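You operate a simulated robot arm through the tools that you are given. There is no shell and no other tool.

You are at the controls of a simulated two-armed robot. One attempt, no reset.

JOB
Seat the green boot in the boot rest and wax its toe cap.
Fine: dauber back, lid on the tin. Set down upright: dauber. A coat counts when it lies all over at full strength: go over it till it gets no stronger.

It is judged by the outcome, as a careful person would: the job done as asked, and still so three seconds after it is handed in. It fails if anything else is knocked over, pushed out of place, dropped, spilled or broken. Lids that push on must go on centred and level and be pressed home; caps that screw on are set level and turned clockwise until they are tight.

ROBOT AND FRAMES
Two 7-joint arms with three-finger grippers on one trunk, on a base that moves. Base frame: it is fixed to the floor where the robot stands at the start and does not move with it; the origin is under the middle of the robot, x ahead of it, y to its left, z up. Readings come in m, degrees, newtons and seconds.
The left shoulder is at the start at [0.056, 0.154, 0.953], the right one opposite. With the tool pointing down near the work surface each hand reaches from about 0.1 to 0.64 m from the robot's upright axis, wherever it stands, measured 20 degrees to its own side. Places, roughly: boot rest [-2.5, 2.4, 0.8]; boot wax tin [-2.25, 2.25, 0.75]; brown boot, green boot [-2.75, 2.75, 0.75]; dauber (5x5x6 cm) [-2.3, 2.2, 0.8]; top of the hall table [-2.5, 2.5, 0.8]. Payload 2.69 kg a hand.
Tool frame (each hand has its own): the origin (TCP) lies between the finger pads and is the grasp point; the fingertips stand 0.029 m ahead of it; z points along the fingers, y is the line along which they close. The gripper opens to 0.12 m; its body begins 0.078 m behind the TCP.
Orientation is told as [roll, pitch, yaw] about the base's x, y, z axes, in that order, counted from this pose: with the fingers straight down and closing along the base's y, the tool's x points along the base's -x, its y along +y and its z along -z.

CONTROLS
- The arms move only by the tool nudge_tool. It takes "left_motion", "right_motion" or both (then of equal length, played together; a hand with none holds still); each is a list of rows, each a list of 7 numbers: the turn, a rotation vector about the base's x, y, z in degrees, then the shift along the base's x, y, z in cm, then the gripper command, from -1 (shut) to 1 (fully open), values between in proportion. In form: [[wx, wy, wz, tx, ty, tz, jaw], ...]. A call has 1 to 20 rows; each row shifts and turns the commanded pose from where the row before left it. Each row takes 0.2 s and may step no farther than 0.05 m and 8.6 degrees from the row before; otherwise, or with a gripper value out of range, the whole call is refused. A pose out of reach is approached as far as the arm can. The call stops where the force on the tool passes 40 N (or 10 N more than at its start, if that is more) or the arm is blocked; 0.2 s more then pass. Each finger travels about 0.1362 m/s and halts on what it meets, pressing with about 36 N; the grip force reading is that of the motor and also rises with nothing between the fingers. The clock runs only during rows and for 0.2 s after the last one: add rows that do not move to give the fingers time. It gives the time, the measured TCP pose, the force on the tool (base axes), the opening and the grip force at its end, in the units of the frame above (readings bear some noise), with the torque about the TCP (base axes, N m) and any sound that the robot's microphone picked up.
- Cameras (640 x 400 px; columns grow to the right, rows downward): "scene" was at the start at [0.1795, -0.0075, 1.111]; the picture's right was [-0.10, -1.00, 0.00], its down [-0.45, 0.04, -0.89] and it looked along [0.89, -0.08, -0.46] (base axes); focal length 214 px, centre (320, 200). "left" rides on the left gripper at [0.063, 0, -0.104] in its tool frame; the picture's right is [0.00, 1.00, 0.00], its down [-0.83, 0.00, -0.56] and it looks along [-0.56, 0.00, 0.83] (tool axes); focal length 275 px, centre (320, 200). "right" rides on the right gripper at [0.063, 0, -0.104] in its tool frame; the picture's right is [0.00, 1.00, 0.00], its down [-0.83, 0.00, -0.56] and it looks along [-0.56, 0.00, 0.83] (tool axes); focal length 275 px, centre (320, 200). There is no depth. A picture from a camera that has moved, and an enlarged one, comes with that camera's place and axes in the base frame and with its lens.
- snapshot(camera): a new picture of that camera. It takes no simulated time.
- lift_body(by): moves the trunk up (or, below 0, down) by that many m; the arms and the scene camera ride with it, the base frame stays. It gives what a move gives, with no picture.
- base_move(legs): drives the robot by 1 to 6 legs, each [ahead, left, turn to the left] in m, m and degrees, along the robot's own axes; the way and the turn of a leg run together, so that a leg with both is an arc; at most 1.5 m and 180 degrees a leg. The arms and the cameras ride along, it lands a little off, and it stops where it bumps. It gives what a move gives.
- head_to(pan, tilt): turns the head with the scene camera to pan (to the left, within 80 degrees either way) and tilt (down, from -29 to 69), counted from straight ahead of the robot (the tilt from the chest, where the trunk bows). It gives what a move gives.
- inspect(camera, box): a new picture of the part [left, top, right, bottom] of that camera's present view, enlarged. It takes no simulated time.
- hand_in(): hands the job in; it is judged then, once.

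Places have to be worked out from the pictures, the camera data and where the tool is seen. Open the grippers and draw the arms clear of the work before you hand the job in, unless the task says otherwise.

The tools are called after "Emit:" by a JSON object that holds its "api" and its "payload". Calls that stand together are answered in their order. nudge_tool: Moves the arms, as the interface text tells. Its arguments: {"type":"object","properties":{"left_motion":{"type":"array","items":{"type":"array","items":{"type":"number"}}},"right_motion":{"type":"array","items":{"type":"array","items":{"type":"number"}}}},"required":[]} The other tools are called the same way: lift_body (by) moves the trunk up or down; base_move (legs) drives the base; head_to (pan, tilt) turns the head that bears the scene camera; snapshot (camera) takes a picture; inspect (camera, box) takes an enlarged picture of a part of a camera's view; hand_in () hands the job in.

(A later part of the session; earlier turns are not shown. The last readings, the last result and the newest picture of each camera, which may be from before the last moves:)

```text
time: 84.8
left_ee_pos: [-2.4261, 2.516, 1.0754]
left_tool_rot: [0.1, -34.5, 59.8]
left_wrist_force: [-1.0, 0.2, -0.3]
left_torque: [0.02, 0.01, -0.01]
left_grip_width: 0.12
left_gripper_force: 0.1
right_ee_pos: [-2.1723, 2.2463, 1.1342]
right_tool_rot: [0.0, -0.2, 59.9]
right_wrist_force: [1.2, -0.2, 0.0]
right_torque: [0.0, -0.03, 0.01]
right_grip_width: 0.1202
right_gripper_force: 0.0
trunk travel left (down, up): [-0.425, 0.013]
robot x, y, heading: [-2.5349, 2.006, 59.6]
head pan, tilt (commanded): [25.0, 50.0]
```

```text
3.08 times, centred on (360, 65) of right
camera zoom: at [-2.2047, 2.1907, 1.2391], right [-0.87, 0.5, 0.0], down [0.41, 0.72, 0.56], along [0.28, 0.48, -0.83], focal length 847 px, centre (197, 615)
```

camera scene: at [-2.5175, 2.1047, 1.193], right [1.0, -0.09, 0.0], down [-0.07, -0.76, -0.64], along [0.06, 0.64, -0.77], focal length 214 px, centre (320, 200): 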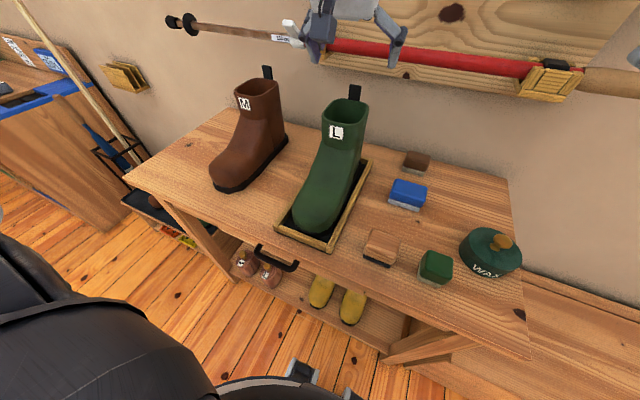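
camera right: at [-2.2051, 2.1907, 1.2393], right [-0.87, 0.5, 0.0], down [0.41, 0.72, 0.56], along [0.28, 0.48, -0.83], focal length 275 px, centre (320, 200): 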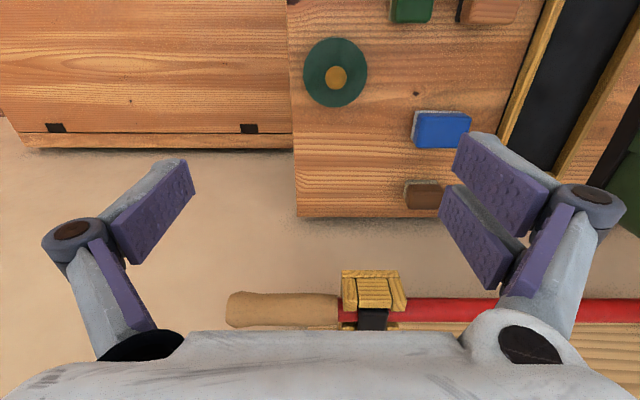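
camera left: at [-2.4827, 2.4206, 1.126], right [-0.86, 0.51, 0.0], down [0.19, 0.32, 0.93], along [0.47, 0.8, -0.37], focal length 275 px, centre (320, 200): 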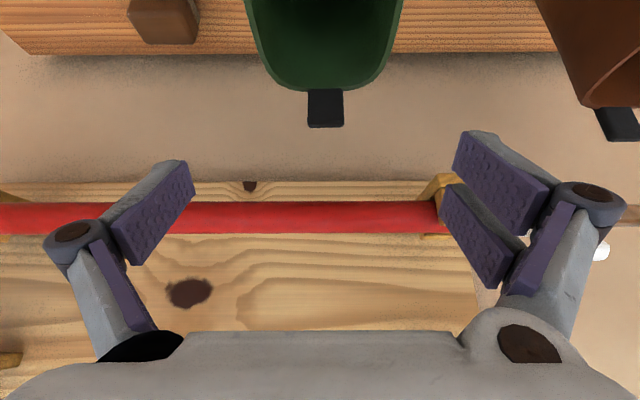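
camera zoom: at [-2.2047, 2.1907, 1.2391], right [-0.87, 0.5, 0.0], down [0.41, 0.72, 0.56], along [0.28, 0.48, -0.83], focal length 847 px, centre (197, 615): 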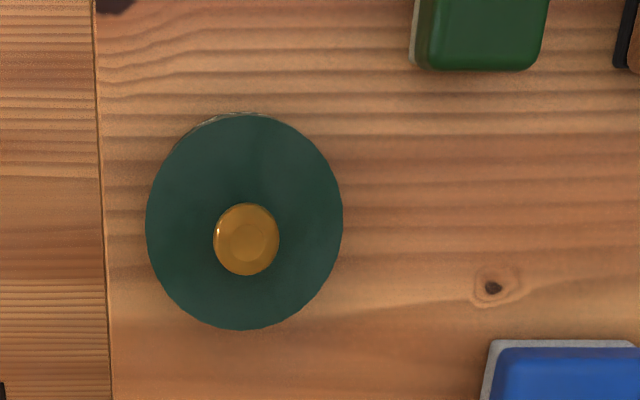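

By stereo the lid's knob top is at u≈3.024, n≈0.859, z≈0.872 and the lid top near z≈0.85. I un-tilt the left hand and take it away to the upper left while the right hand comes down over the tin.

Emit:
{"api": "nudge_tool", "payload": {"left_motion": [[-6.0, 3.46, 0, -4.19, -0.47, 1, 1], [-6.0, 3.46, 0, -4.19, -0.47, 1, 1], [-6.0, 3.46, 0, -4.19, -0.47, 1, 1], [-6.0, 3.46, 0, -4.19, -0.47, 1, 1], [-6.0, 3.46, 0, -4.19, -0.47, 1, 1], [0, 0, 0, 0, 0, 0, 1]], "right_motion": [[0, 0, 0, -0.35, 0.2, -4, 1], [0, 0, 0, -0.35, 0.2, -4, 1], [0, 0, 0, -0.35, 0.2, -4, 0.5], [0, 0, 0, -0.35, 0.2, -4, 0.2], [0, 0, 0, -0.35, 0.2, -2, 0], [0, 0, 0, 0, 0, 0, 0]]}}

Emit:
{"api": "head_to", "payload": {"pan": -5, "tilt": 50}}

Emit:
{"api": "snapshot", "payload": {"camera": "scene"}}

Emit:
{"api": "snapshot", "payload": {"camera": "right"}}

```text
time: 86.2
left_ee_pos: [-2.6385, 2.4953, 1.1267]
left_tool_rot: [-0.2, 0.2, 59.9]
left_wrist_force: [-0.5, -0.8, -0.4]
left_torque: [-0.03, -0.01, 0.01]
left_grip_width: 0.1201
left_gripper_force: 0.0
right_ee_pos: [-2.1898, 2.2551, 0.9524]
right_tool_rot: [0.1, -0.1, 59.9]
right_wrist_force: [0.6, -0.5, -0.3]
right_torque: [-0.04, 0.01, -0.01]
right_grip_width: 0.06
right_gripper_force: 0.0
trunk travel left (down, up): [-0.425, 0.013]
robot x, y, heading: [-2.5346, 2.0107, 59.9]
head pan, tilt (commanded): [25.0, 50.0]
```

```text
time: 87.1
left_ee_pos: [-2.6371, 2.4965, 1.1268]
left_tool_rot: [-0.2, 0.2, 59.8]
left_wrist_force: [-0.4, -1.2, 0.0]
left_torque: [0.0, 0.02, 0.03]
left_grip_width: 0.1198
left_gripper_force: 0.0
right_ee_pos: [-2.1904, 2.2547, 0.9546]
right_tool_rot: [0.0, -0.2, 59.9]
right_wrist_force: [1.5, -0.3, 0.2]
right_torque: [-0.02, 0.0, 0.01]
right_grip_width: 0.0598
right_gripper_force: 0.1
trunk travel left (down, up): [-0.425, 0.013]
robot x, y, heading: [-2.5376, 2.0088, 59.9]
head pan, tilt (commanded): [-5.0, 50.0]
```

```text
taken
camera scene: at [-2.4803, 2.0908, 1.1931], right [0.82, -0.57, 0.0], down [-0.44, -0.63, -0.64], along [0.37, 0.53, -0.77], focal length 214 px, centre (320, 200)
```

scene: 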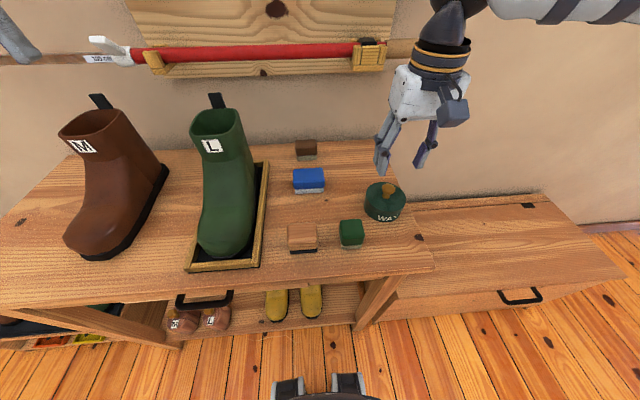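

```text
taken
camera right: at [-2.2227, 2.199, 1.0586], right [-0.87, 0.5, 0.0], down [0.41, 0.72, 0.56], along [0.28, 0.48, -0.83], focal length 275 px, centre (320, 200)
```

right: 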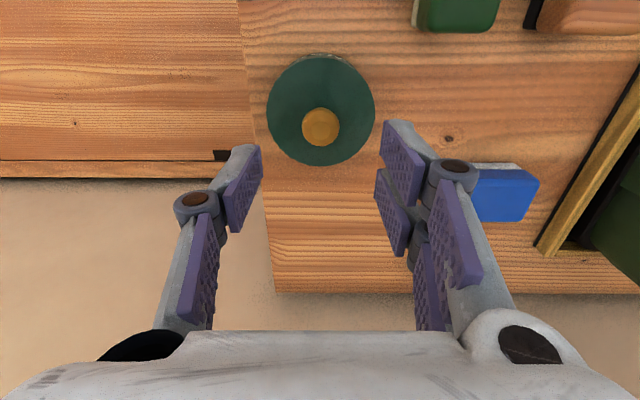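

The knob sits exactly under the TCP. I lower 6.5 cm with the fingers half open around the knob.

Emit:
{"api": "nudge_tool", "payload": {"right_motion": [[0, 0, 0, 0, 0, -3, 0], [0, 0, 0, 0, 0, -2.5, 0], [0, 0, 0, 0, 0, -1.0, 0], [0, 0, 0, 0, 0, 0, 0]]}}

Emit:
{"api": "snapshot", "payload": {"camera": "right"}}

Emit:
{"api": "inspect", "payload": {"camera": "scene", "box": [330, 130, 450, 250]}}

```text
time: 88.1
left_ee_pos: [-2.6369, 2.4958, 1.1263]
left_tool_rot: [-0.1, 0.2, 59.8]
left_wrist_force: [0.3, 0.3, 0.5]
left_torque: [0.0, -0.04, 0.04]
left_grip_width: 0.1199
left_gripper_force: 0.1
right_ee_pos: [-2.1898, 2.2548, 0.8883]
right_tool_rot: [-0.1, -0.2, 59.9]
right_wrist_force: [-0.4, -0.4, 0.4]
right_torque: [0.0, 0.03, -0.01]
right_grip_width: 0.0598
right_gripper_force: 0.1
trunk travel left (down, up): [-0.425, 0.013]
robot x, y, heading: [-2.5372, 2.0065, 59.8]
head pan, tilt (commanded): [-5.0, 50.0]
```

```text
taken
camera right: at [-2.2225, 2.1996, 0.9941], right [-0.87, 0.5, 0.0], down [0.41, 0.72, 0.56], along [0.28, 0.48, -0.83], focal length 275 px, centre (320, 200)
```

right: 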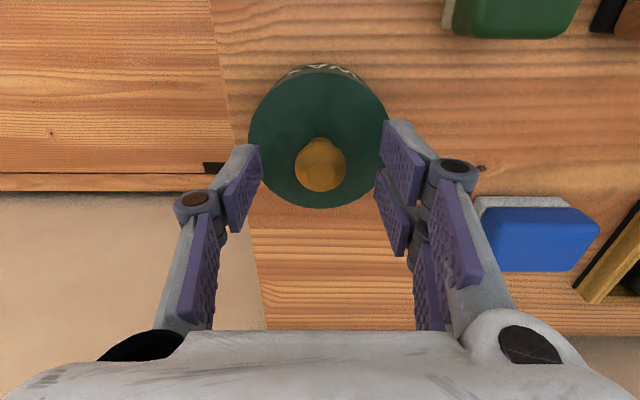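

```text
3.33 times, centred on (390, 190) of scene
camera zoom: at [-2.4803, 2.0907, 1.1931], right [0.82, -0.57, 0.0], down [-0.44, -0.63, -0.64], along [0.37, 0.53, -0.77], focal length 715 px, centre (87, 233)
```

zoom: 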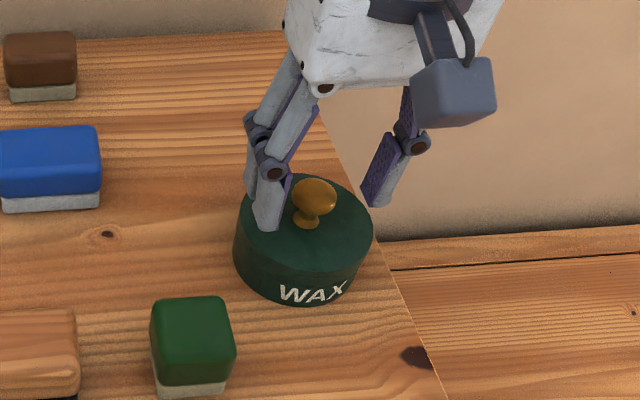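

No contact yet at z=0.888. I go down 5 mm more and close on the knob.

Emit:
{"api": "nudge_tool", "payload": {"right_motion": [[0, 0, 0, 0, 0, -0.5, 0], [0, 0, 0, 0, 0, 0, -0.4], [0, 0, 0, 0, 0, 0, -1], [0, 0, 0, 0, 0, 0, -1], [0, 0, 0, 0, 0, 0, -1]]}}

Emit:
{"api": "inspect", "payload": {"camera": "scene", "box": [330, 130, 450, 250]}}

```text
time: 89.3
left_ee_pos: [-2.6362, 2.4965, 1.1256]
left_tool_rot: [-0.1, 0.0, 59.7]
left_wrist_force: [0.6, -0.1, 0.0]
left_torque: [0.01, -0.01, 0.02]
left_grip_width: 0.1198
left_gripper_force: 0.1
right_ee_pos: [-2.19, 2.2559, 0.8846]
right_tool_rot: [0.0, -0.1, 59.9]
right_wrist_force: [-0.1, -0.2, 0.5]
right_torque: [-0.02, -0.03, 0.01]
right_grip_width: 0.0269
right_gripper_force: 36.1
trunk travel left (down, up): [-0.425, 0.013]
robot x, y, heading: [-2.5374, 2.014, 59.9]
head pan, tilt (commanded): [-5.0, 50.0]
heard: snap
```

```text
3.33 times, centred on (390, 190) of scene
camera zoom: at [-2.4803, 2.0908, 1.1931], right [0.82, -0.57, 0.0], down [-0.44, -0.63, -0.64], along [0.37, 0.53, -0.77], focal length 715 px, centre (87, 233)
```

zoom: 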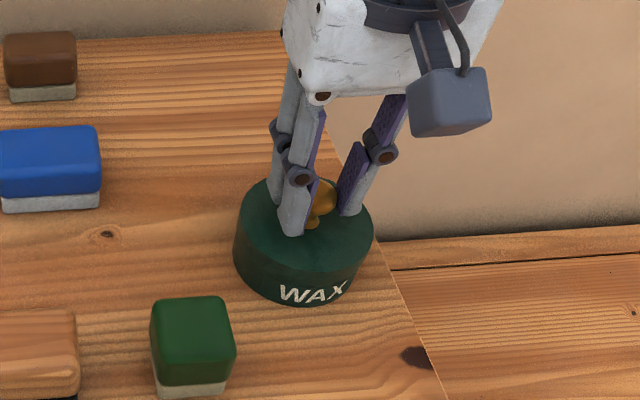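

I gripped the knob (0.027 m) and heard a snap. I look closely before pulling.

Emit:
{"api": "inspect", "payload": {"camera": "scene", "box": [365, 170, 415, 225]}}

Emit:
{"api": "snapshot", "payload": {"camera": "right"}}

```text
7.27 times, centred on (390, 198) of scene
camera zoom: at [-2.4803, 2.0908, 1.1931], right [0.82, -0.57, 0.0], down [-0.44, -0.63, -0.64], along [0.37, 0.53, -0.77], focal length 1560 px, centre (-189, 218)
```

zoom: 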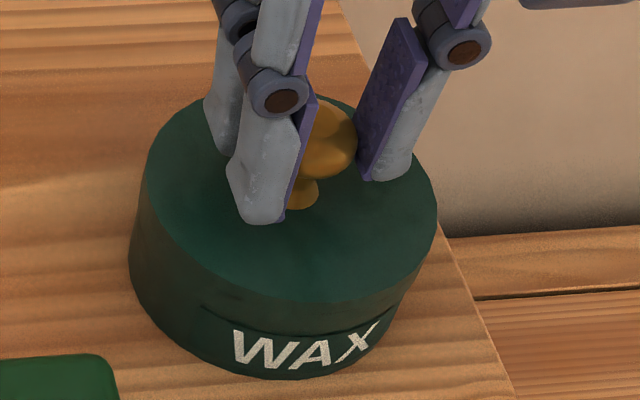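

```text
taken
camera right: at [-2.2227, 2.1995, 0.9894], right [-0.87, 0.5, 0.0], down [0.41, 0.72, 0.56], along [0.28, 0.48, -0.83], focal length 275 px, centre (320, 200)
```

right: 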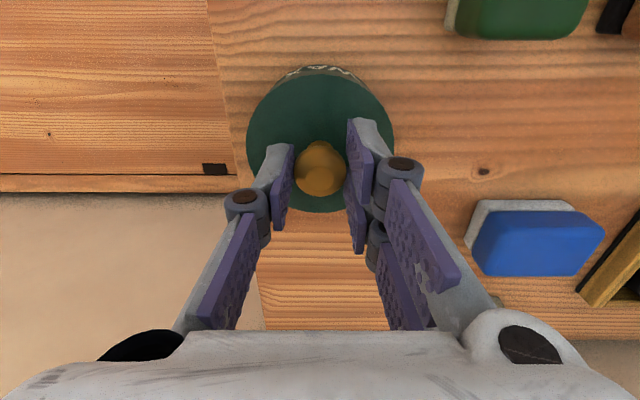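

The knob and lid look intact. I pull up slowly by 2 cm and watch the force and whether the tin follows.

Emit:
{"api": "nudge_tool", "payload": {"right_motion": [[0, 0, 0, 0, 0, 0.5, -1], [0, 0, 0, 0, 0, 0.5, -1], [0, 0, 0, 0, 0, 1, -1], [0, 0, 0, 0, 0, 0, -1]]}}

Emit:
{"api": "inspect", "payload": {"camera": "scene", "box": [350, 150, 430, 230]}}

```text
time: 90.3
left_ee_pos: [-2.6376, 2.4958, 1.1256]
left_tool_rot: [-0.3, 0.1, 59.8]
left_wrist_force: [0.5, 0.1, -0.9]
left_torque: [0.0, -0.03, 0.01]
left_grip_width: 0.1198
left_gripper_force: 0.0
right_ee_pos: [-2.1895, 2.2551, 0.9059]
right_tool_rot: [0.0, -0.1, 59.8]
right_wrist_force: [1.4, 0.2, -0.8]
right_torque: [0.01, -0.01, 0.0]
right_grip_width: 0.0262
right_gripper_force: 36.1
trunk travel left (down, up): [-0.425, 0.013]
robot x, y, heading: [-2.5319, 2.0142, 60.2]
head pan, tilt (commanded): [-5.0, 50.0]
```

```text
5.00 times, centred on (390, 190) of scene
camera zoom: at [-2.4802, 2.0908, 1.1931], right [0.82, -0.57, 0.0], down [-0.44, -0.63, -0.64], along [0.37, 0.53, -0.77], focal length 1072 px, centre (-30, 250)
```

zoom: 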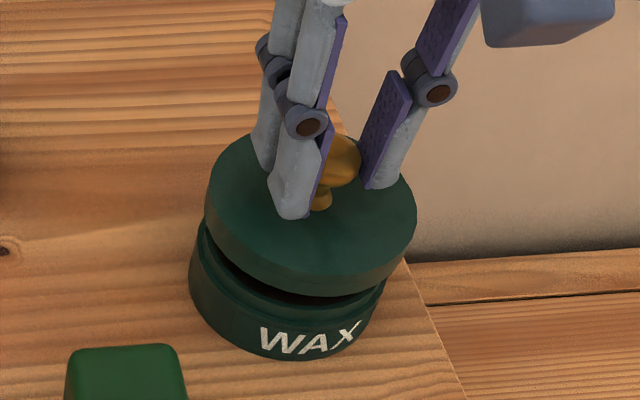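

The lid came free cleanly with the tin left in place. I carry it up and over to the clear spot behind and left of the tin and lower it.

Emit:
{"api": "nudge_tool", "payload": {"right_motion": [[0, 0, 0, 0, 0, 2.5, -1], [0, 0, 0, 0, 0, 2.5, -1], [0, 0, 0, -0.23, 3.67, 0, -1], [0, 0, 0, -0.23, 3.67, 0, -1], [0, 0, 0, -0.23, 3.67, 0, -1], [0, 0, 0, 0, 0, -3.5, -1], [0, 0, 0, 0, 0, -3.5, -1], [0, 0, 0, 0, 0, -2.5, -1], [0, 0, 0, 0, 0, 0, -1]]}}

Emit:
{"api": "snapshot", "payload": {"camera": "scene"}}

Emit:
{"api": "inspect", "payload": {"camera": "scene", "box": [310, 130, 430, 230]}}

```text
time: 92.3
left_ee_pos: [-2.6363, 2.496, 1.1272]
left_tool_rot: [-0.1, 0.1, 59.8]
left_wrist_force: [-0.4, 0.2, -0.3]
left_torque: [-0.01, 0.0, 0.01]
left_grip_width: 0.1201
left_gripper_force: 0.0
right_ee_pos: [-2.1969, 2.3654, 0.8595]
right_tool_rot: [0.1, -0.2, 59.8]
right_wrist_force: [0.0, 0.0, -0.1]
right_torque: [0.0, 0.0, -0.06]
right_grip_width: 0.0261
right_gripper_force: 36.2
trunk travel left (down, up): [-0.425, 0.013]
robot x, y, heading: [-2.5342, 2.0113, 59.9]
head pan, tilt (commanded): [-5.0, 50.0]
```

```text
taken
camera scene: at [-2.4804, 2.0907, 1.1931], right [0.82, -0.57, 0.0], down [-0.44, -0.63, -0.64], along [0.37, 0.53, -0.77], focal length 214 px, centre (320, 200)
```

scene: 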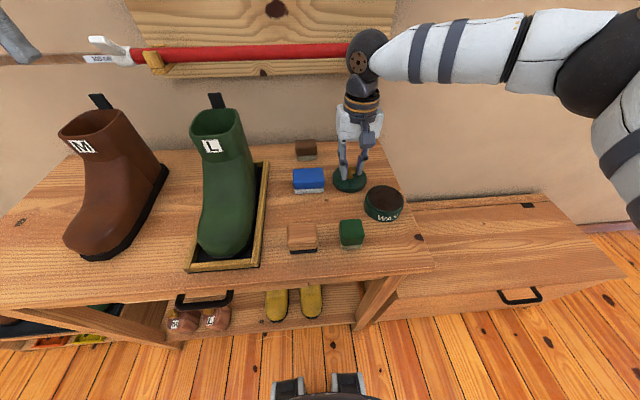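

```text
4.00 times, centred on (370, 180) of scene
camera zoom: at [-2.4804, 2.0907, 1.1931], right [0.82, -0.57, 0.0], down [-0.44, -0.63, -0.64], along [0.37, 0.53, -0.77], focal length 858 px, centre (120, 280)
```

zoom: 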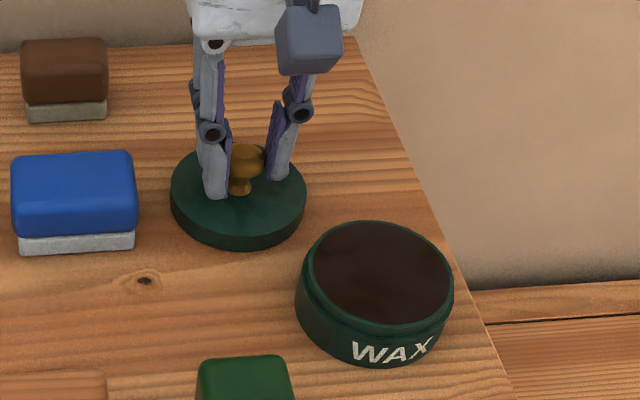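

The wax surface shows in the open tin and the lid hangs 2–3 cm above the table. I lower it in small steps till it touches.

Emit:
{"api": "nudge_tool", "payload": {"right_motion": [[0, 0, 0, 0, 0, -1.0, -1], [0, 0, 0, 0, 0, -0.7, -1], [0, 0, 0, 0, 0, -0.4, -1], [0, 0, 0, 0, 0, 0, -1]]}}

Emit:
{"api": "inspect", "payload": {"camera": "scene", "box": [310, 130, 430, 230]}}

```text
time: 92.9
left_ee_pos: [-2.638, 2.4942, 1.1276]
left_tool_rot: [-0.2, 0.0, 59.7]
left_wrist_force: [-0.3, -0.4, 0.3]
left_torque: [0.0, 0.02, -0.02]
left_grip_width: 0.1199
left_gripper_force: 0.0
right_ee_pos: [-2.1968, 2.3656, 0.8553]
right_tool_rot: [0.3, -1.0, 59.7]
right_wrist_force: [-1.0, -9.1, 32.1]
right_torque: [-0.49, -0.03, -0.01]
right_grip_width: 0.0263
right_gripper_force: 36.2
trunk travel left (down, up): [-0.425, 0.013]
robot x, y, heading: [-2.5388, 2.0099, 59.9]
head pan, tilt (commanded): [-5.0, 50.0]
stopped in row 2 (right hand): the force on the tool passed its limit at 41 N (the readings are from after the stop); the commanded pose is now the measured one
```

```text
4.00 times, centred on (370, 180) of scene
camera zoom: at [-2.482, 2.0875, 1.1937], right [0.82, -0.58, 0.0], down [-0.44, -0.63, -0.64], along [0.37, 0.53, -0.76], focal length 858 px, centre (120, 280)
```

zoom: 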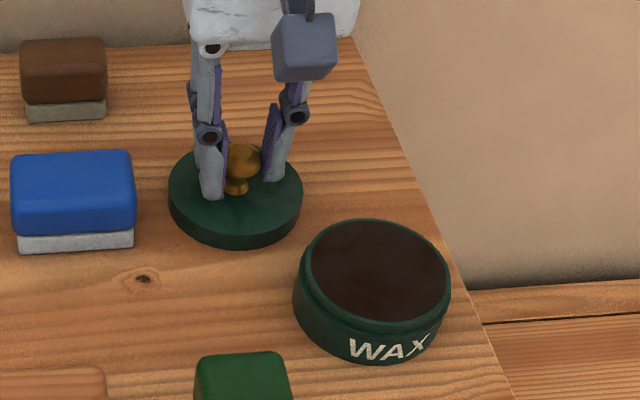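

The lid rests on the table (41 N contact at z=0.856), which puts the table top near z≈0.80. I ease off, open the fingers to release it, and rise.

Emit:
{"api": "nudge_tool", "payload": {"right_motion": [[0, 0, 0, 0, 0, 0.25, -1], [0, 0, 0, 0, 0, 0, -0.4], [0, 0, 0, 0, 0, 0, 0], [0, 0, 0, 0, 0, 0, 0], [0, 0, 0, 0, 0, 3, 0], [0, 0, 0, 0, 0, 4, 0], [0, 0, 0, 0, 0, 4, 0], [0, 0, 0, 0, 0, 0, 0]]}}

Emit:
{"api": "snapshot", "payload": {"camera": "right"}}

Emit:
{"api": "inspect", "payload": {"camera": "scene", "box": [270, 120, 450, 270]}}

```text
time: 94.7
left_ee_pos: [-2.6365, 2.4965, 1.1259]
left_tool_rot: [-0.1, 0.1, 59.8]
left_wrist_force: [0.6, -0.3, 0.0]
left_torque: [0.04, -0.02, -0.04]
left_grip_width: 0.1202
left_gripper_force: 0.0
right_ee_pos: [-2.1938, 2.3663, 0.9643]
right_tool_rot: [0.0, -0.5, 59.8]
right_wrist_force: [-0.5, -1.4, -0.6]
right_torque: [-0.02, 0.0, -0.02]
right_grip_width: 0.06
right_gripper_force: 0.0
trunk travel left (down, up): [-0.425, 0.013]
robot x, y, heading: [-2.5362, 2.0087, 60.0]
head pan, tilt (commanded): [-5.0, 50.0]
```

```text
taken
camera right: at [-2.2271, 2.3104, 1.0689], right [-0.87, 0.5, 0.0], down [0.41, 0.71, 0.56], along [0.28, 0.49, -0.83], focal length 275 px, centre (320, 200)
```

right: 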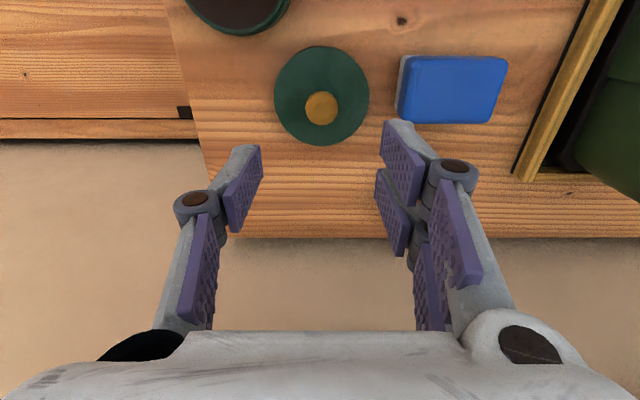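

```text
2.67 times, centred on (360, 195) of scene
camera zoom: at [-2.48, 2.0908, 1.193], right [0.82, -0.58, 0.0], down [-0.44, -0.63, -0.64], along [0.37, 0.53, -0.77], focal length 572 px, centre (213, 213)
```

zoom: 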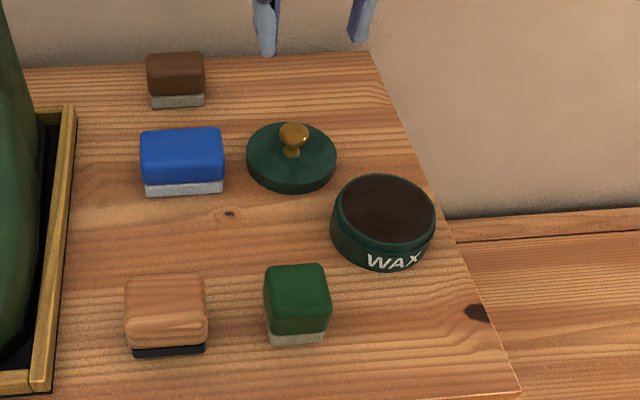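

Lid lies flat, tin open with brown wax, everything else in place. I move the right hand over the green dauber (about u=3.112, n=0.780) to look down on it.

Emit:
{"api": "nudge_tool", "payload": {"right_motion": [[0, 0, 0, -2.78, -3.36, 0, 0.5], [0, 0, 0, -2.78, -3.36, 0, 1], [0, 0, 0, -2.78, -3.36, 0, 1], [0, 0, 0, -2.78, -3.36, 0, 1], [0, 0, 0, 0, 0, 0, 1]]}}

Emit:
{"api": "snapshot", "payload": {"camera": "right"}}

Emit:
{"api": "inspect", "payload": {"camera": "scene", "box": [270, 120, 450, 270]}}

```text
time: 95.9
left_ee_pos: [-2.6371, 2.4959, 1.1257]
left_tool_rot: [-0.3, 0.1, 59.7]
left_wrist_force: [0.6, 0.3, 1.0]
left_torque: [0.02, -0.01, 0.02]
left_grip_width: 0.1199
left_gripper_force: 0.0
right_ee_pos: [-2.304, 2.2338, 0.9644]
right_tool_rot: [0.1, -0.6, 59.8]
right_wrist_force: [0.3, -0.4, 0.1]
right_torque: [0.04, -0.03, -0.02]
right_grip_width: 0.12
right_gripper_force: 0.0
trunk travel left (down, up): [-0.425, 0.013]
robot x, y, heading: [-2.5347, 2.0138, 59.5]
head pan, tilt (commanded): [-5.0, 50.0]
```

```text
taken
camera right: at [-2.3371, 2.1777, 1.0679], right [-0.87, 0.5, 0.0], down [0.41, 0.71, 0.56], along [0.28, 0.49, -0.83], focal length 275 px, centre (320, 200)
```

right: 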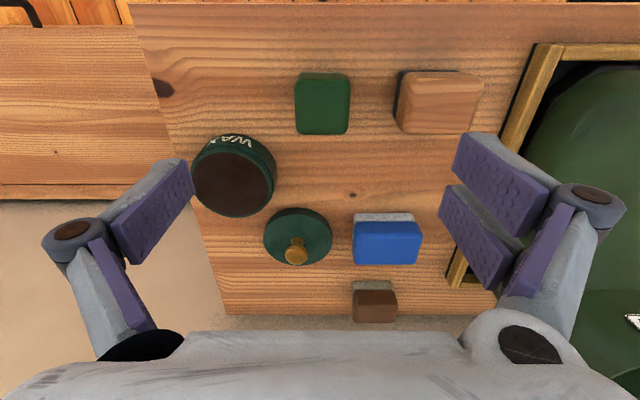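

```text
2.67 times, centred on (360, 195) of scene
camera zoom: at [-2.48, 2.0909, 1.193], right [0.82, -0.58, 0.0], down [-0.44, -0.63, -0.64], along [0.37, 0.53, -0.77], focal length 572 px, centre (213, 213)
```

zoom: 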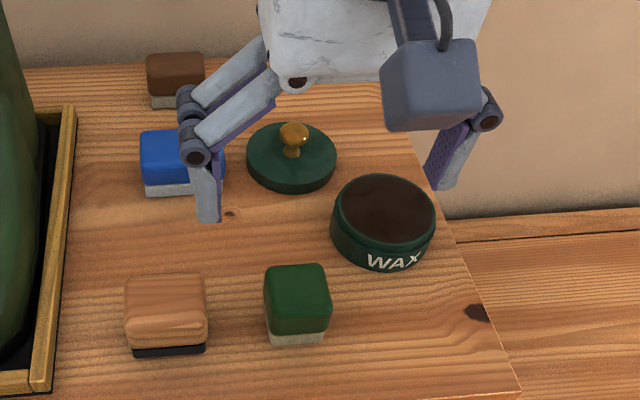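

I enlarge the hand view of the dauber to get its exact centre and turn.

Emit:
{"api": "inspect", "payload": {"camera": "right", "box": [270, 50, 380, 150]}}

Emit:
{"api": "inspect", "payload": {"camera": "scene", "box": [335, 205, 375, 255]}}

```text
4.00 times, centred on (325, 100) of right
camera zoom: at [-2.3371, 2.1777, 1.0679], right [-0.87, 0.5, 0.0], down [0.41, 0.71, 0.56], along [0.28, 0.49, -0.83], focal length 1101 px, centre (300, 600)
```

zoom: 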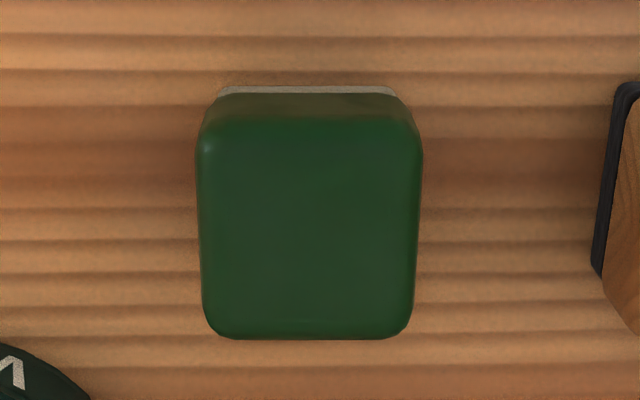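

```text
8.00 times, centred on (355, 230) of scene
camera zoom: at [-2.48, 2.0909, 1.193], right [0.82, -0.58, 0.0], down [-0.44, -0.63, -0.64], along [0.37, 0.53, -0.77], focal length 1716 px, centre (40, -40)
```

zoom: 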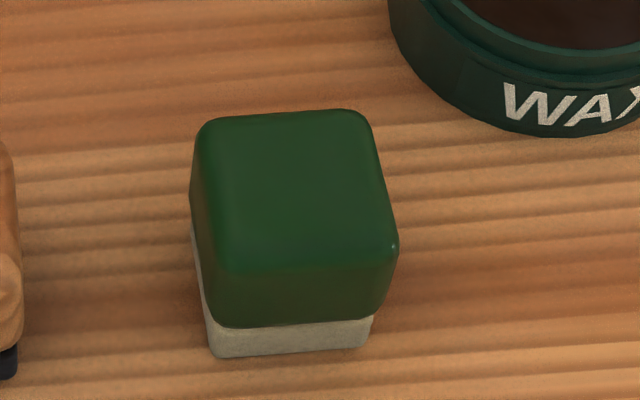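

The dauber is square to the hand with its centre within 5 mm of the TCP. I lower with open fingers around it.

Emit:
{"api": "nudge_tool", "payload": {"right_motion": [[0, 0, 0, -0.38, -0.36, -4, 1], [0, 0, 0, 0, 0, -3.5, 1], [0, 0, 0, 0, 0, -2.4, 1], [0, 0, 0, 0, 0, 0, 1]]}}

Emit:
{"api": "snapshot", "payload": {"camera": "right"}}

Emit:
{"api": "inspect", "payload": {"camera": "scene", "box": [310, 180, 410, 270]}}

```text
time: 96.9
left_ee_pos: [-2.6368, 2.4948, 1.1265]
left_tool_rot: [-0.3, 0.0, 59.8]
left_wrist_force: [1.2, 0.7, 0.2]
left_torque: [0.02, 0.03, 0.01]
left_grip_width: 0.1201
left_gripper_force: 0.1
right_ee_pos: [-2.3084, 2.2297, 0.8655]
right_tool_rot: [0.1, -0.6, 59.8]
right_wrist_force: [0.0, 0.2, -0.6]
right_torque: [0.0, -0.01, -0.04]
right_grip_width: 0.1198
right_gripper_force: 0.1
trunk travel left (down, up): [-0.425, 0.013]
robot x, y, heading: [-2.5381, 2.0094, 59.8]
head pan, tilt (commanded): [-5.0, 50.0]
```

```text
taken
camera right: at [-2.342, 2.1745, 0.9693], right [-0.87, 0.5, 0.0], down [0.41, 0.71, 0.56], along [0.28, 0.49, -0.83], focal length 275 px, centre (320, 200)
```

right: 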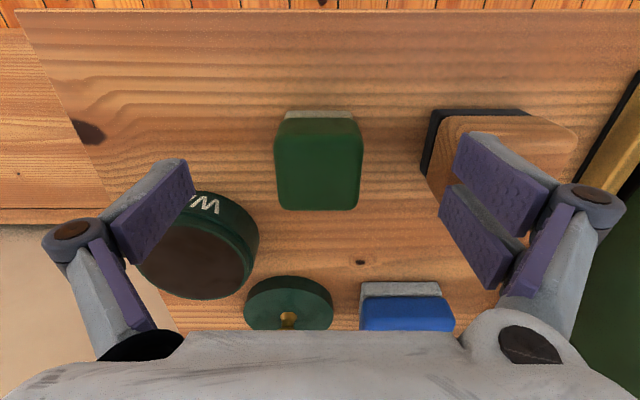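

```text
4.44 times, centred on (360, 225) of scene
camera zoom: at [-2.4803, 2.0905, 1.1931], right [0.82, -0.58, 0.0], down [-0.44, -0.63, -0.64], along [0.37, 0.53, -0.77], focal length 953 px, centre (142, 89)
```

zoom: 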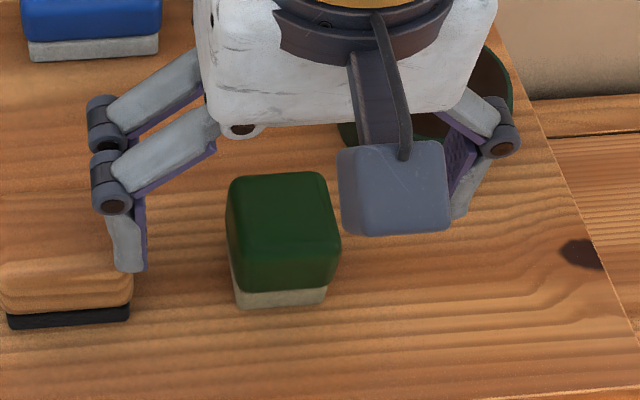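

The open fingers come near the tan block and the tin, so I narrow the opening to about 8 cm first, then lower 1.5 cm and look again.

Emit:
{"api": "nudge_tool", "payload": {"right_motion": [[0, 0, 0, 0, 0, 0, 0.3], [0, 0, 0, 0, 0, 0, 0.3], [0, 0, 0, 0, 0, -1.5, 0.3], [0, 0, 0, 0, 0, 0, 0.3]]}}

Emit:
{"api": "snapshot", "payload": {"camera": "right"}}

Emit:
{"api": "inspect", "payload": {"camera": "scene", "box": [310, 180, 410, 270]}}

```text
time: 97.9
left_ee_pos: [-2.6361, 2.4949, 1.1259]
left_tool_rot: [-0.2, 0.0, 59.8]
left_wrist_force: [-0.5, 0.6, -0.4]
left_torque: [-0.01, 0.01, -0.03]
left_grip_width: 0.1199
left_gripper_force: 0.0
right_ee_pos: [-2.3094, 2.2314, 0.8502]
right_tool_rot: [0.1, -0.5, 59.8]
right_wrist_force: [-0.3, 0.2, 0.6]
right_torque: [-0.02, 0.02, 0.01]
right_grip_width: 0.078
right_gripper_force: 0.0
trunk travel left (down, up): [-0.425, 0.013]
robot x, y, heading: [-2.5364, 2.0103, 60.0]
head pan, tilt (commanded): [-5.0, 50.0]
```

```text
taken
camera right: at [-2.3425, 2.1743, 0.9546], right [-0.87, 0.5, 0.0], down [0.41, 0.71, 0.56], along [0.28, 0.49, -0.83], focal length 275 px, centre (320, 200)
```

right: 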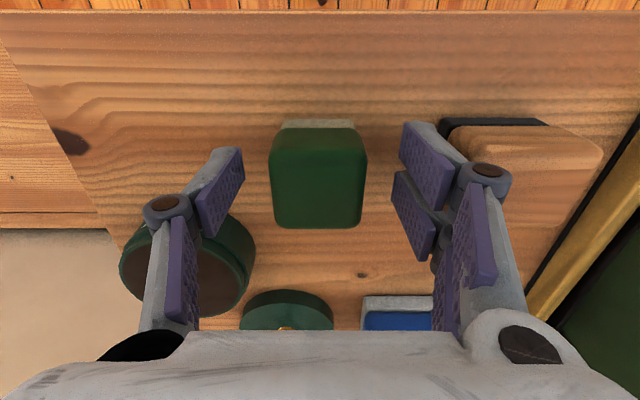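

```text
4.44 times, centred on (360, 225) of scene
camera zoom: at [-2.4803, 2.0905, 1.1931], right [0.82, -0.58, 0.0], down [-0.44, -0.63, -0.64], along [0.37, 0.53, -0.77], focal length 953 px, centre (142, 89)
```

zoom: 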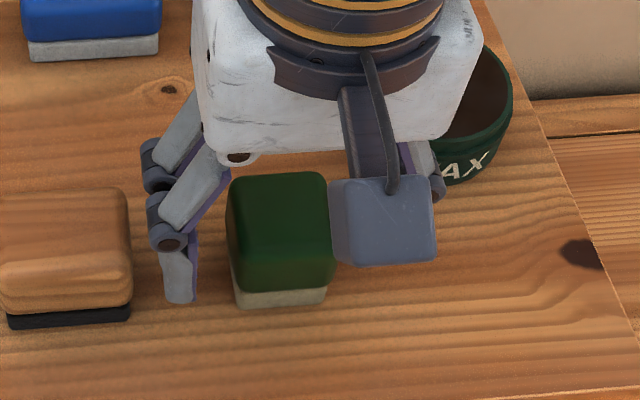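

The fingertips are alongside the lower green block with clearance to the tan block. I close on the dauber.

Emit:
{"api": "nudge_tool", "payload": {"right_motion": [[0, 0, 0, 0, 0, 0, 0], [0, 0, 0, 0, 0, 0, -0.5], [0, 0, 0, 0, 0, 0, -1], [0, 0, 0, 0, 0, 0, -1]]}}

Emit:
{"api": "snapshot", "payload": {"camera": "right"}}

Emit:
{"api": "inspect", "payload": {"camera": "scene", "box": [310, 180, 410, 270]}}

```text
time: 98.9
left_ee_pos: [-2.6374, 2.4954, 1.1267]
left_tool_rot: [-0.1, 0.2, 59.9]
left_wrist_force: [-0.3, 0.1, 0.5]
left_torque: [-0.04, 0.02, 0.0]
left_grip_width: 0.1202
left_gripper_force: 0.0
right_ee_pos: [-2.31, 2.231, 0.8496]
right_tool_rot: [0.2, -0.5, 59.9]
right_wrist_force: [0.2, 1.1, 0.7]
right_torque: [0.04, -0.03, 0.05]
right_grip_width: 0.0431
right_gripper_force: 36.0
trunk travel left (down, up): [-0.425, 0.013]
robot x, y, heading: [-2.5352, 2.0105, 59.6]
head pan, tilt (commanded): [-5.0, 50.0]
```

```text
taken
camera right: at [-2.3427, 2.1743, 0.9546], right [-0.87, 0.5, 0.0], down [0.41, 0.71, 0.56], along [0.28, 0.49, -0.83], focal length 275 px, centre (320, 200)
```

right: 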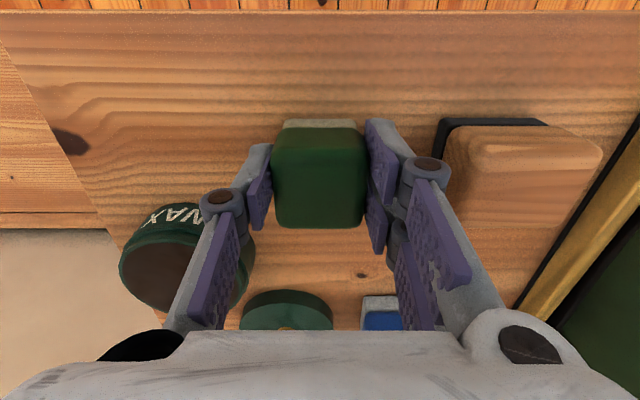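

```text
4.44 times, centred on (360, 225) of scene
camera zoom: at [-2.4803, 2.0906, 1.1931], right [0.82, -0.58, 0.0], down [-0.44, -0.63, -0.64], along [0.37, 0.53, -0.77], focal length 953 px, centre (142, 89)
```

zoom: 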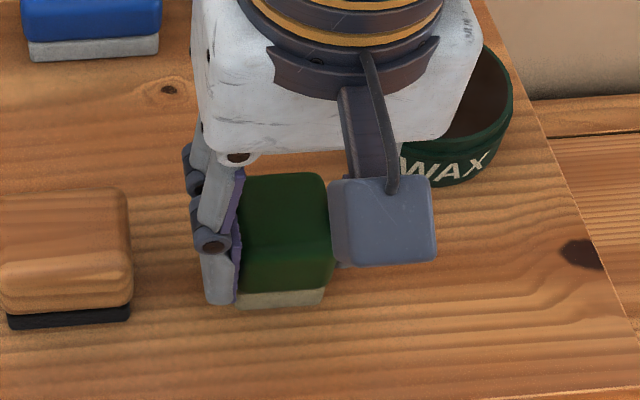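

The dauber is held (0.043 m wide) at z=0.850; I note its home pose [-2.310, 2.231], yaw 59.9. I lift it and carry it over the open tin.

Emit:
{"api": "nudge_tool", "payload": {"right_motion": [[0, 0, 0, 0, 0, 2, -1], [0, 0, 0, 0, 0, 3, -1], [0, 0, 0, 0, 0, 3.5, -1], [0, 0, 0, 4.07, 0.93, 0, -1], [0, 0, 0, 4.07, 0.93, 0, -1], [0, 0, 0, 4.07, 0.93, 0, -1], [0, 0, 0, 0, 0, 0, -1]]}}

Emit:
{"api": "snapshot", "payload": {"camera": "right"}}

Emit:
{"api": "inspect", "payload": {"camera": "scene", "box": [320, 110, 440, 240]}}

```text
time: 100.5
left_ee_pos: [-2.6357, 2.4962, 1.1258]
left_tool_rot: [-0.1, 0.1, 59.8]
left_wrist_force: [-0.3, 0.1, -0.1]
left_torque: [0.0, 0.02, -0.06]
left_grip_width: 0.12
left_gripper_force: 0.1
right_ee_pos: [-2.1878, 2.2592, 0.9343]
right_tool_rot: [0.1, -0.6, 59.8]
right_wrist_force: [-0.8, -0.6, -0.9]
right_torque: [-0.03, -0.01, -0.01]
right_grip_width: 0.0433
right_gripper_force: 36.3
trunk travel left (down, up): [-0.425, 0.013]
robot x, y, heading: [-2.5381, 2.0091, 60.0]
head pan, tilt (commanded): [-5.0, 50.0]
```

```text
taken
camera right: at [-2.2211, 2.2027, 1.0395], right [-0.87, 0.5, 0.0], down [0.41, 0.71, 0.56], along [0.28, 0.49, -0.83], focal length 275 px, centre (320, 200)
```

right: 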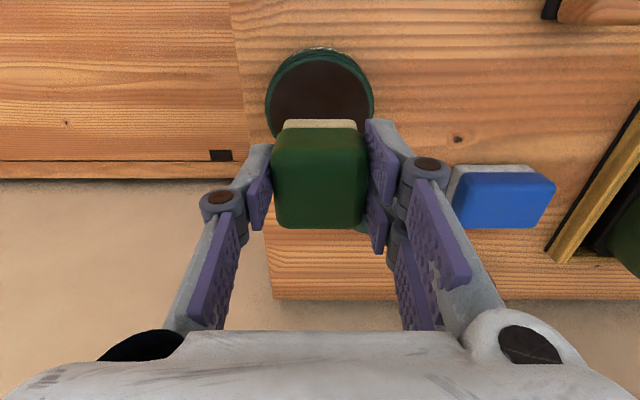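

```text
3.08 times, centred on (380, 175) of scene
camera zoom: at [-2.4805, 2.0906, 1.1931], right [0.82, -0.58, 0.0], down [-0.44, -0.63, -0.64], along [0.37, 0.53, -0.77], focal length 660 px, centre (135, 277)
```

zoom: 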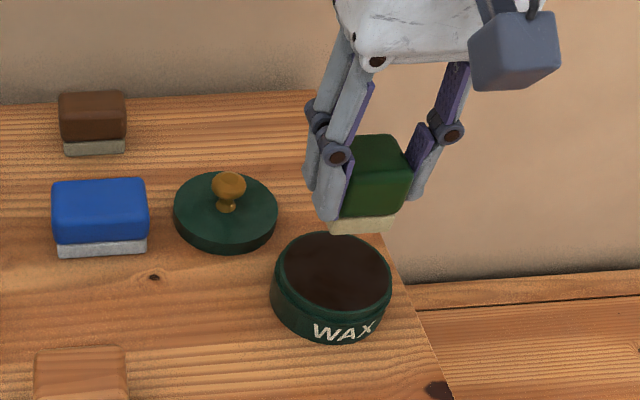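

The dauber is centred over the tin. I lower it toward the wax, slowly at the end.

Emit:
{"api": "nudge_tool", "payload": {"right_motion": [[0, 0, 0, 0, 0, -2.5, -1], [0, 0, 0, 0, 0, -1.5, -1], [0, 0, 0, 0, 0, -0.5, -1], [0, 0, 0, 0, 0, 0, -1]]}}

Emit:
{"api": "inspect", "payload": {"camera": "scene", "box": [340, 140, 430, 230]}}

```text
time: 101.5
left_ee_pos: [-2.6366, 2.4955, 1.1271]
left_tool_rot: [-0.3, 0.1, 59.9]
left_wrist_force: [0.2, 0.0, 0.3]
left_torque: [0.0, 0.04, 0.02]
left_grip_width: 0.1201
left_gripper_force: 0.0
right_ee_pos: [-2.1885, 2.2573, 0.8894]
right_tool_rot: [0.1, -0.7, 59.9]
right_wrist_force: [-0.1, -0.2, -0.8]
right_torque: [0.03, -0.02, 0.01]
right_grip_width: 0.0429
right_gripper_force: 36.1
trunk travel left (down, up): [-0.425, 0.013]
robot x, y, heading: [-2.5364, 2.0101, 60.0]
head pan, tilt (commanded): [-5.0, 50.0]
```

```text
4.44 times, centred on (385, 185) of scene
camera zoom: at [-2.4802, 2.0906, 1.1931], right [0.82, -0.58, 0.0], down [-0.44, -0.63, -0.64], along [0.37, 0.53, -0.77], focal length 953 px, centre (31, 267)
```

zoom: 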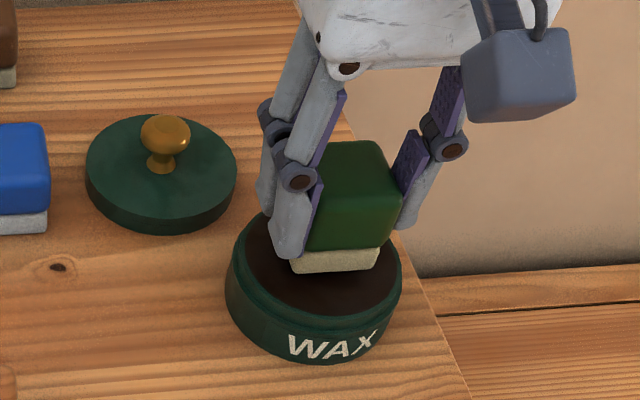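

The felt hovers just above the wax. I lower in 3 mm steps until light contact.

Emit:
{"api": "nudge_tool", "payload": {"right_motion": [[0, 0, 0, 0, 0, -0.3, -1], [0, 0, 0, 0, 0, -0.3, -1], [0, 0, 0, 0, 0, -0.3, -1], [0, 0, 0, 0, 0, 0, -1]]}}

Emit:
{"api": "inspect", "payload": {"camera": "scene", "box": [340, 140, 430, 230]}}

```text
time: 102.5
left_ee_pos: [-2.6378, 2.4934, 1.1286]
left_tool_rot: [-0.3, -0.2, 59.8]
left_wrist_force: [-0.3, -0.3, -0.7]
left_torque: [0.04, -0.02, 0.0]
left_grip_width: 0.12
left_gripper_force: 0.0
right_ee_pos: [-2.187, 2.2583, 0.8813]
right_tool_rot: [0.2, -1.0, 59.9]
right_wrist_force: [3.8, -2.8, 27.4]
right_torque: [-0.04, -0.2, -0.05]
right_grip_width: 0.0439
right_gripper_force: 36.4
trunk travel left (down, up): [-0.425, 0.013]
robot x, y, heading: [-2.5323, 2.0129, 59.8]
head pan, tilt (commanded): [-5.0, 50.0]
```

```text
4.44 times, centred on (385, 185) of scene
camera zoom: at [-2.4813, 2.089, 1.1936], right [0.82, -0.58, 0.0], down [-0.44, -0.63, -0.64], along [0.37, 0.53, -0.77], focal length 953 px, centre (31, 267)
```

zoom: 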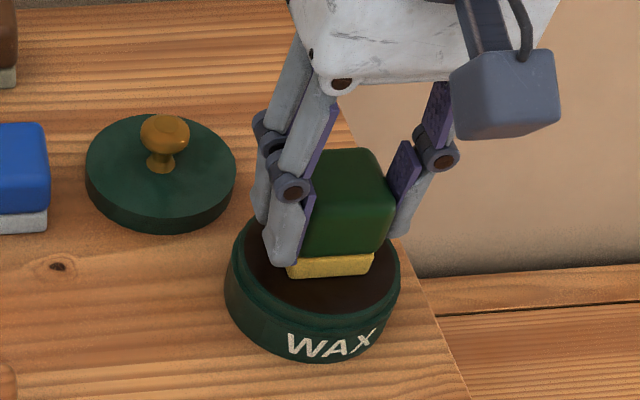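

The felt turned yellow, so it is loaded with wax. I lift it, carry it over toward the boot's toe, and shift the left hand farther away.

Emit:
{"api": "nudge_tool", "payload": {"right_motion": [[0, 0, 0, 0, 0, 2, -1], [0, 0, 0, 0, 0, 4, -1], [0, 0, 0, 0, 0, 4, -1], [0, 0, 0, -4.37, 2.03, 0.5, -1], [0, 0, 0, -4.37, 2.03, 0.5, -1], [0, 0, 0, -4.37, 2.03, 0.5, -1], [0, 0, 0, -4.37, 2.03, 0, -1], [0, 0, 0, 0, 0, 0, -1]], "left_motion": [[0, 0, 0, -3.85, -0.67, 0, 1], [0, 0, 0, -3.85, -0.67, 0, 1], [0, 0, 0, -3.85, -0.67, 0, 1], [0, 0, 0, -3.85, -0.67, 0, 1], [0, 0, 0, 0, 0, 0, 1], [0, 0, 0, 0, 0, 0, 1], [0, 0, 0, 0, 0, 0, 1], [0, 0, 0, 0, 0, 0, 1]]}}

Emit:
{"api": "head_to", "payload": {"pan": 15, "tilt": 50}}

Emit:
{"api": "snapshot", "payload": {"camera": "scene"}}

Emit:
{"api": "snapshot", "payload": {"camera": "right"}}

```text
time: 104.3
left_ee_pos: [-2.7547, 2.5069, 1.0961]
left_tool_rot: [-0.2, 0.0, 59.7]
left_wrist_force: [-0.3, 1.0, -1.2]
left_torque: [0.0, 0.03, 0.02]
left_grip_width: 0.1201
left_gripper_force: 0.0
left hand out of reach, approached as far as the arm can: row 3, 4
right_ee_pos: [-2.3626, 2.3374, 0.9962]
right_tool_rot: [0.2, -0.5, 59.8]
right_wrist_force: [0.2, 1.2, -1.4]
right_torque: [-0.02, 0.04, 0.01]
right_grip_width: 0.043
right_gripper_force: 35.8
trunk travel left (down, up): [-0.425, 0.013]
robot x, y, heading: [-2.5369, 2.0113, 60.0]
head pan, tilt (commanded): [-5.0, 50.0]
```

```text
time: 105.1
left_ee_pos: [-2.7544, 2.5075, 1.0965]
left_tool_rot: [-0.2, 0.2, 59.8]
left_wrist_force: [-0.8, 0.1, -0.3]
left_torque: [0.01, -0.01, 0.01]
left_grip_width: 0.1199
left_gripper_force: 0.0
right_ee_pos: [-2.3624, 2.3375, 0.9951]
right_tool_rot: [0.0, -0.7, 59.8]
right_wrist_force: [0.1, -0.3, -1.0]
right_torque: [0.03, 0.01, 0.02]
right_grip_width: 0.0433
right_gripper_force: 35.9
trunk travel left (down, up): [-0.425, 0.013]
robot x, y, heading: [-2.5367, 2.0122, 59.8]
head pan, tilt (commanded): [15.0, 50.0]
```

```text
taken
camera scene: at [-2.5043, 2.102, 1.1931], right [0.97, -0.26, 0.0], down [-0.2, -0.74, -0.64], along [0.17, 0.62, -0.77], focal length 214 px, centre (320, 200)
```

scene: 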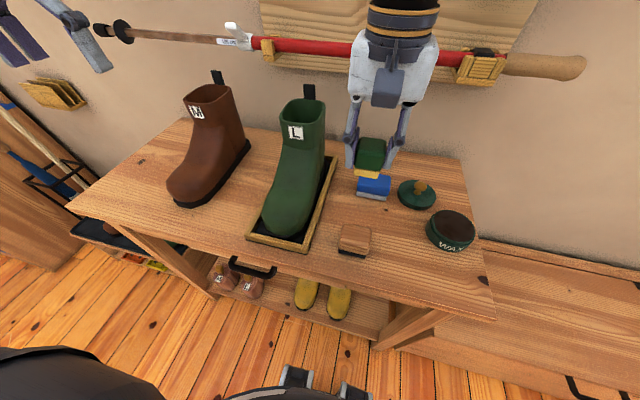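

```text
taken
camera right: at [-2.3951, 2.2816, 1.1004], right [-0.87, 0.5, 0.0], down [0.41, 0.71, 0.56], along [0.28, 0.49, -0.83], focal length 275 px, centre (320, 200)
```

right: 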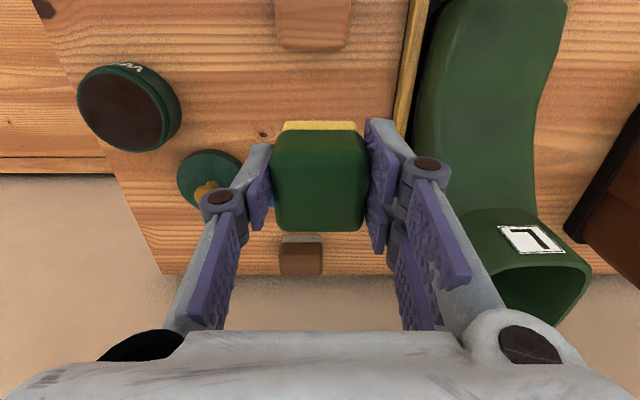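

The loaded dauber hangs between blue block and tray; the left hand is clear. I enlarge the boot to find the toe cap's outline.

Emit:
{"api": "inspect", "payload": {"camera": "scene", "box": [240, 90, 350, 255]}}

Emit:
{"api": "inspect", "payload": {"camera": "scene", "box": [250, 170, 330, 250]}}

Emit:
{"api": "inspect", "payload": {"camera": "right", "box": [400, 0, 640, 240]}}

```text
2.42 times, centred on (295, 172) of scene
camera zoom: at [-2.5043, 2.102, 1.1931], right [0.97, -0.26, 0.0], down [-0.2, -0.74, -0.64], along [0.17, 0.62, -0.77], focal length 520 px, centre (381, 267)
```

zoom: 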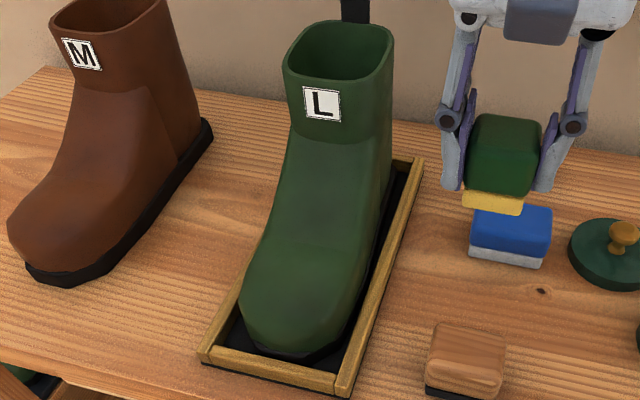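

```text
5.00 times, centred on (290, 210) of scene
camera zoom: at [-2.5043, 2.102, 1.1931], right [0.97, -0.26, 0.0], down [-0.2, -0.74, -0.64], along [0.17, 0.62, -0.77], focal length 1072 px, centre (470, 150)
```

zoom: 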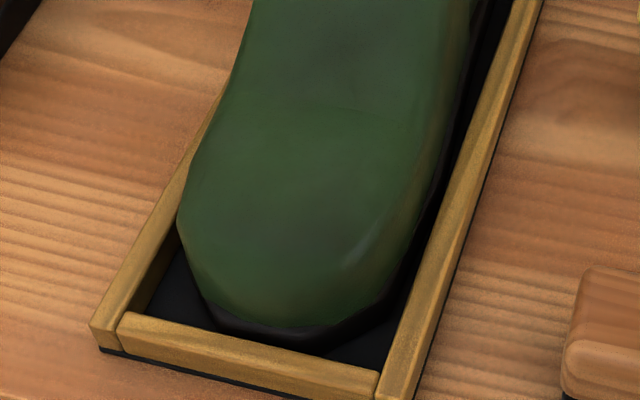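

```text
1.67 times, centred on (520, 120) of right
camera zoom: at [-2.3951, 2.2816, 1.1004], right [-0.87, 0.5, 0.0], down [0.41, 0.71, 0.56], along [0.28, 0.49, -0.83], focal length 459 px, centre (-13, 333)
```

zoom: 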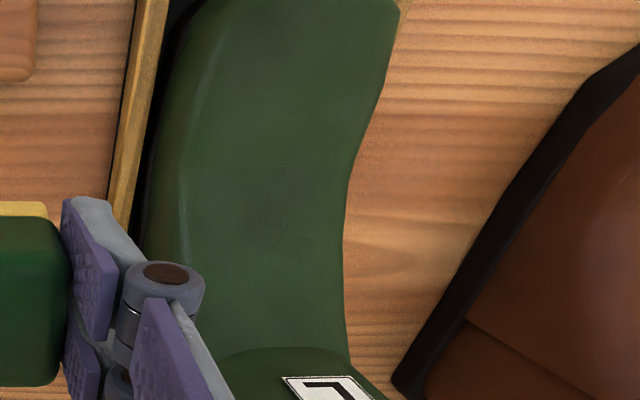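

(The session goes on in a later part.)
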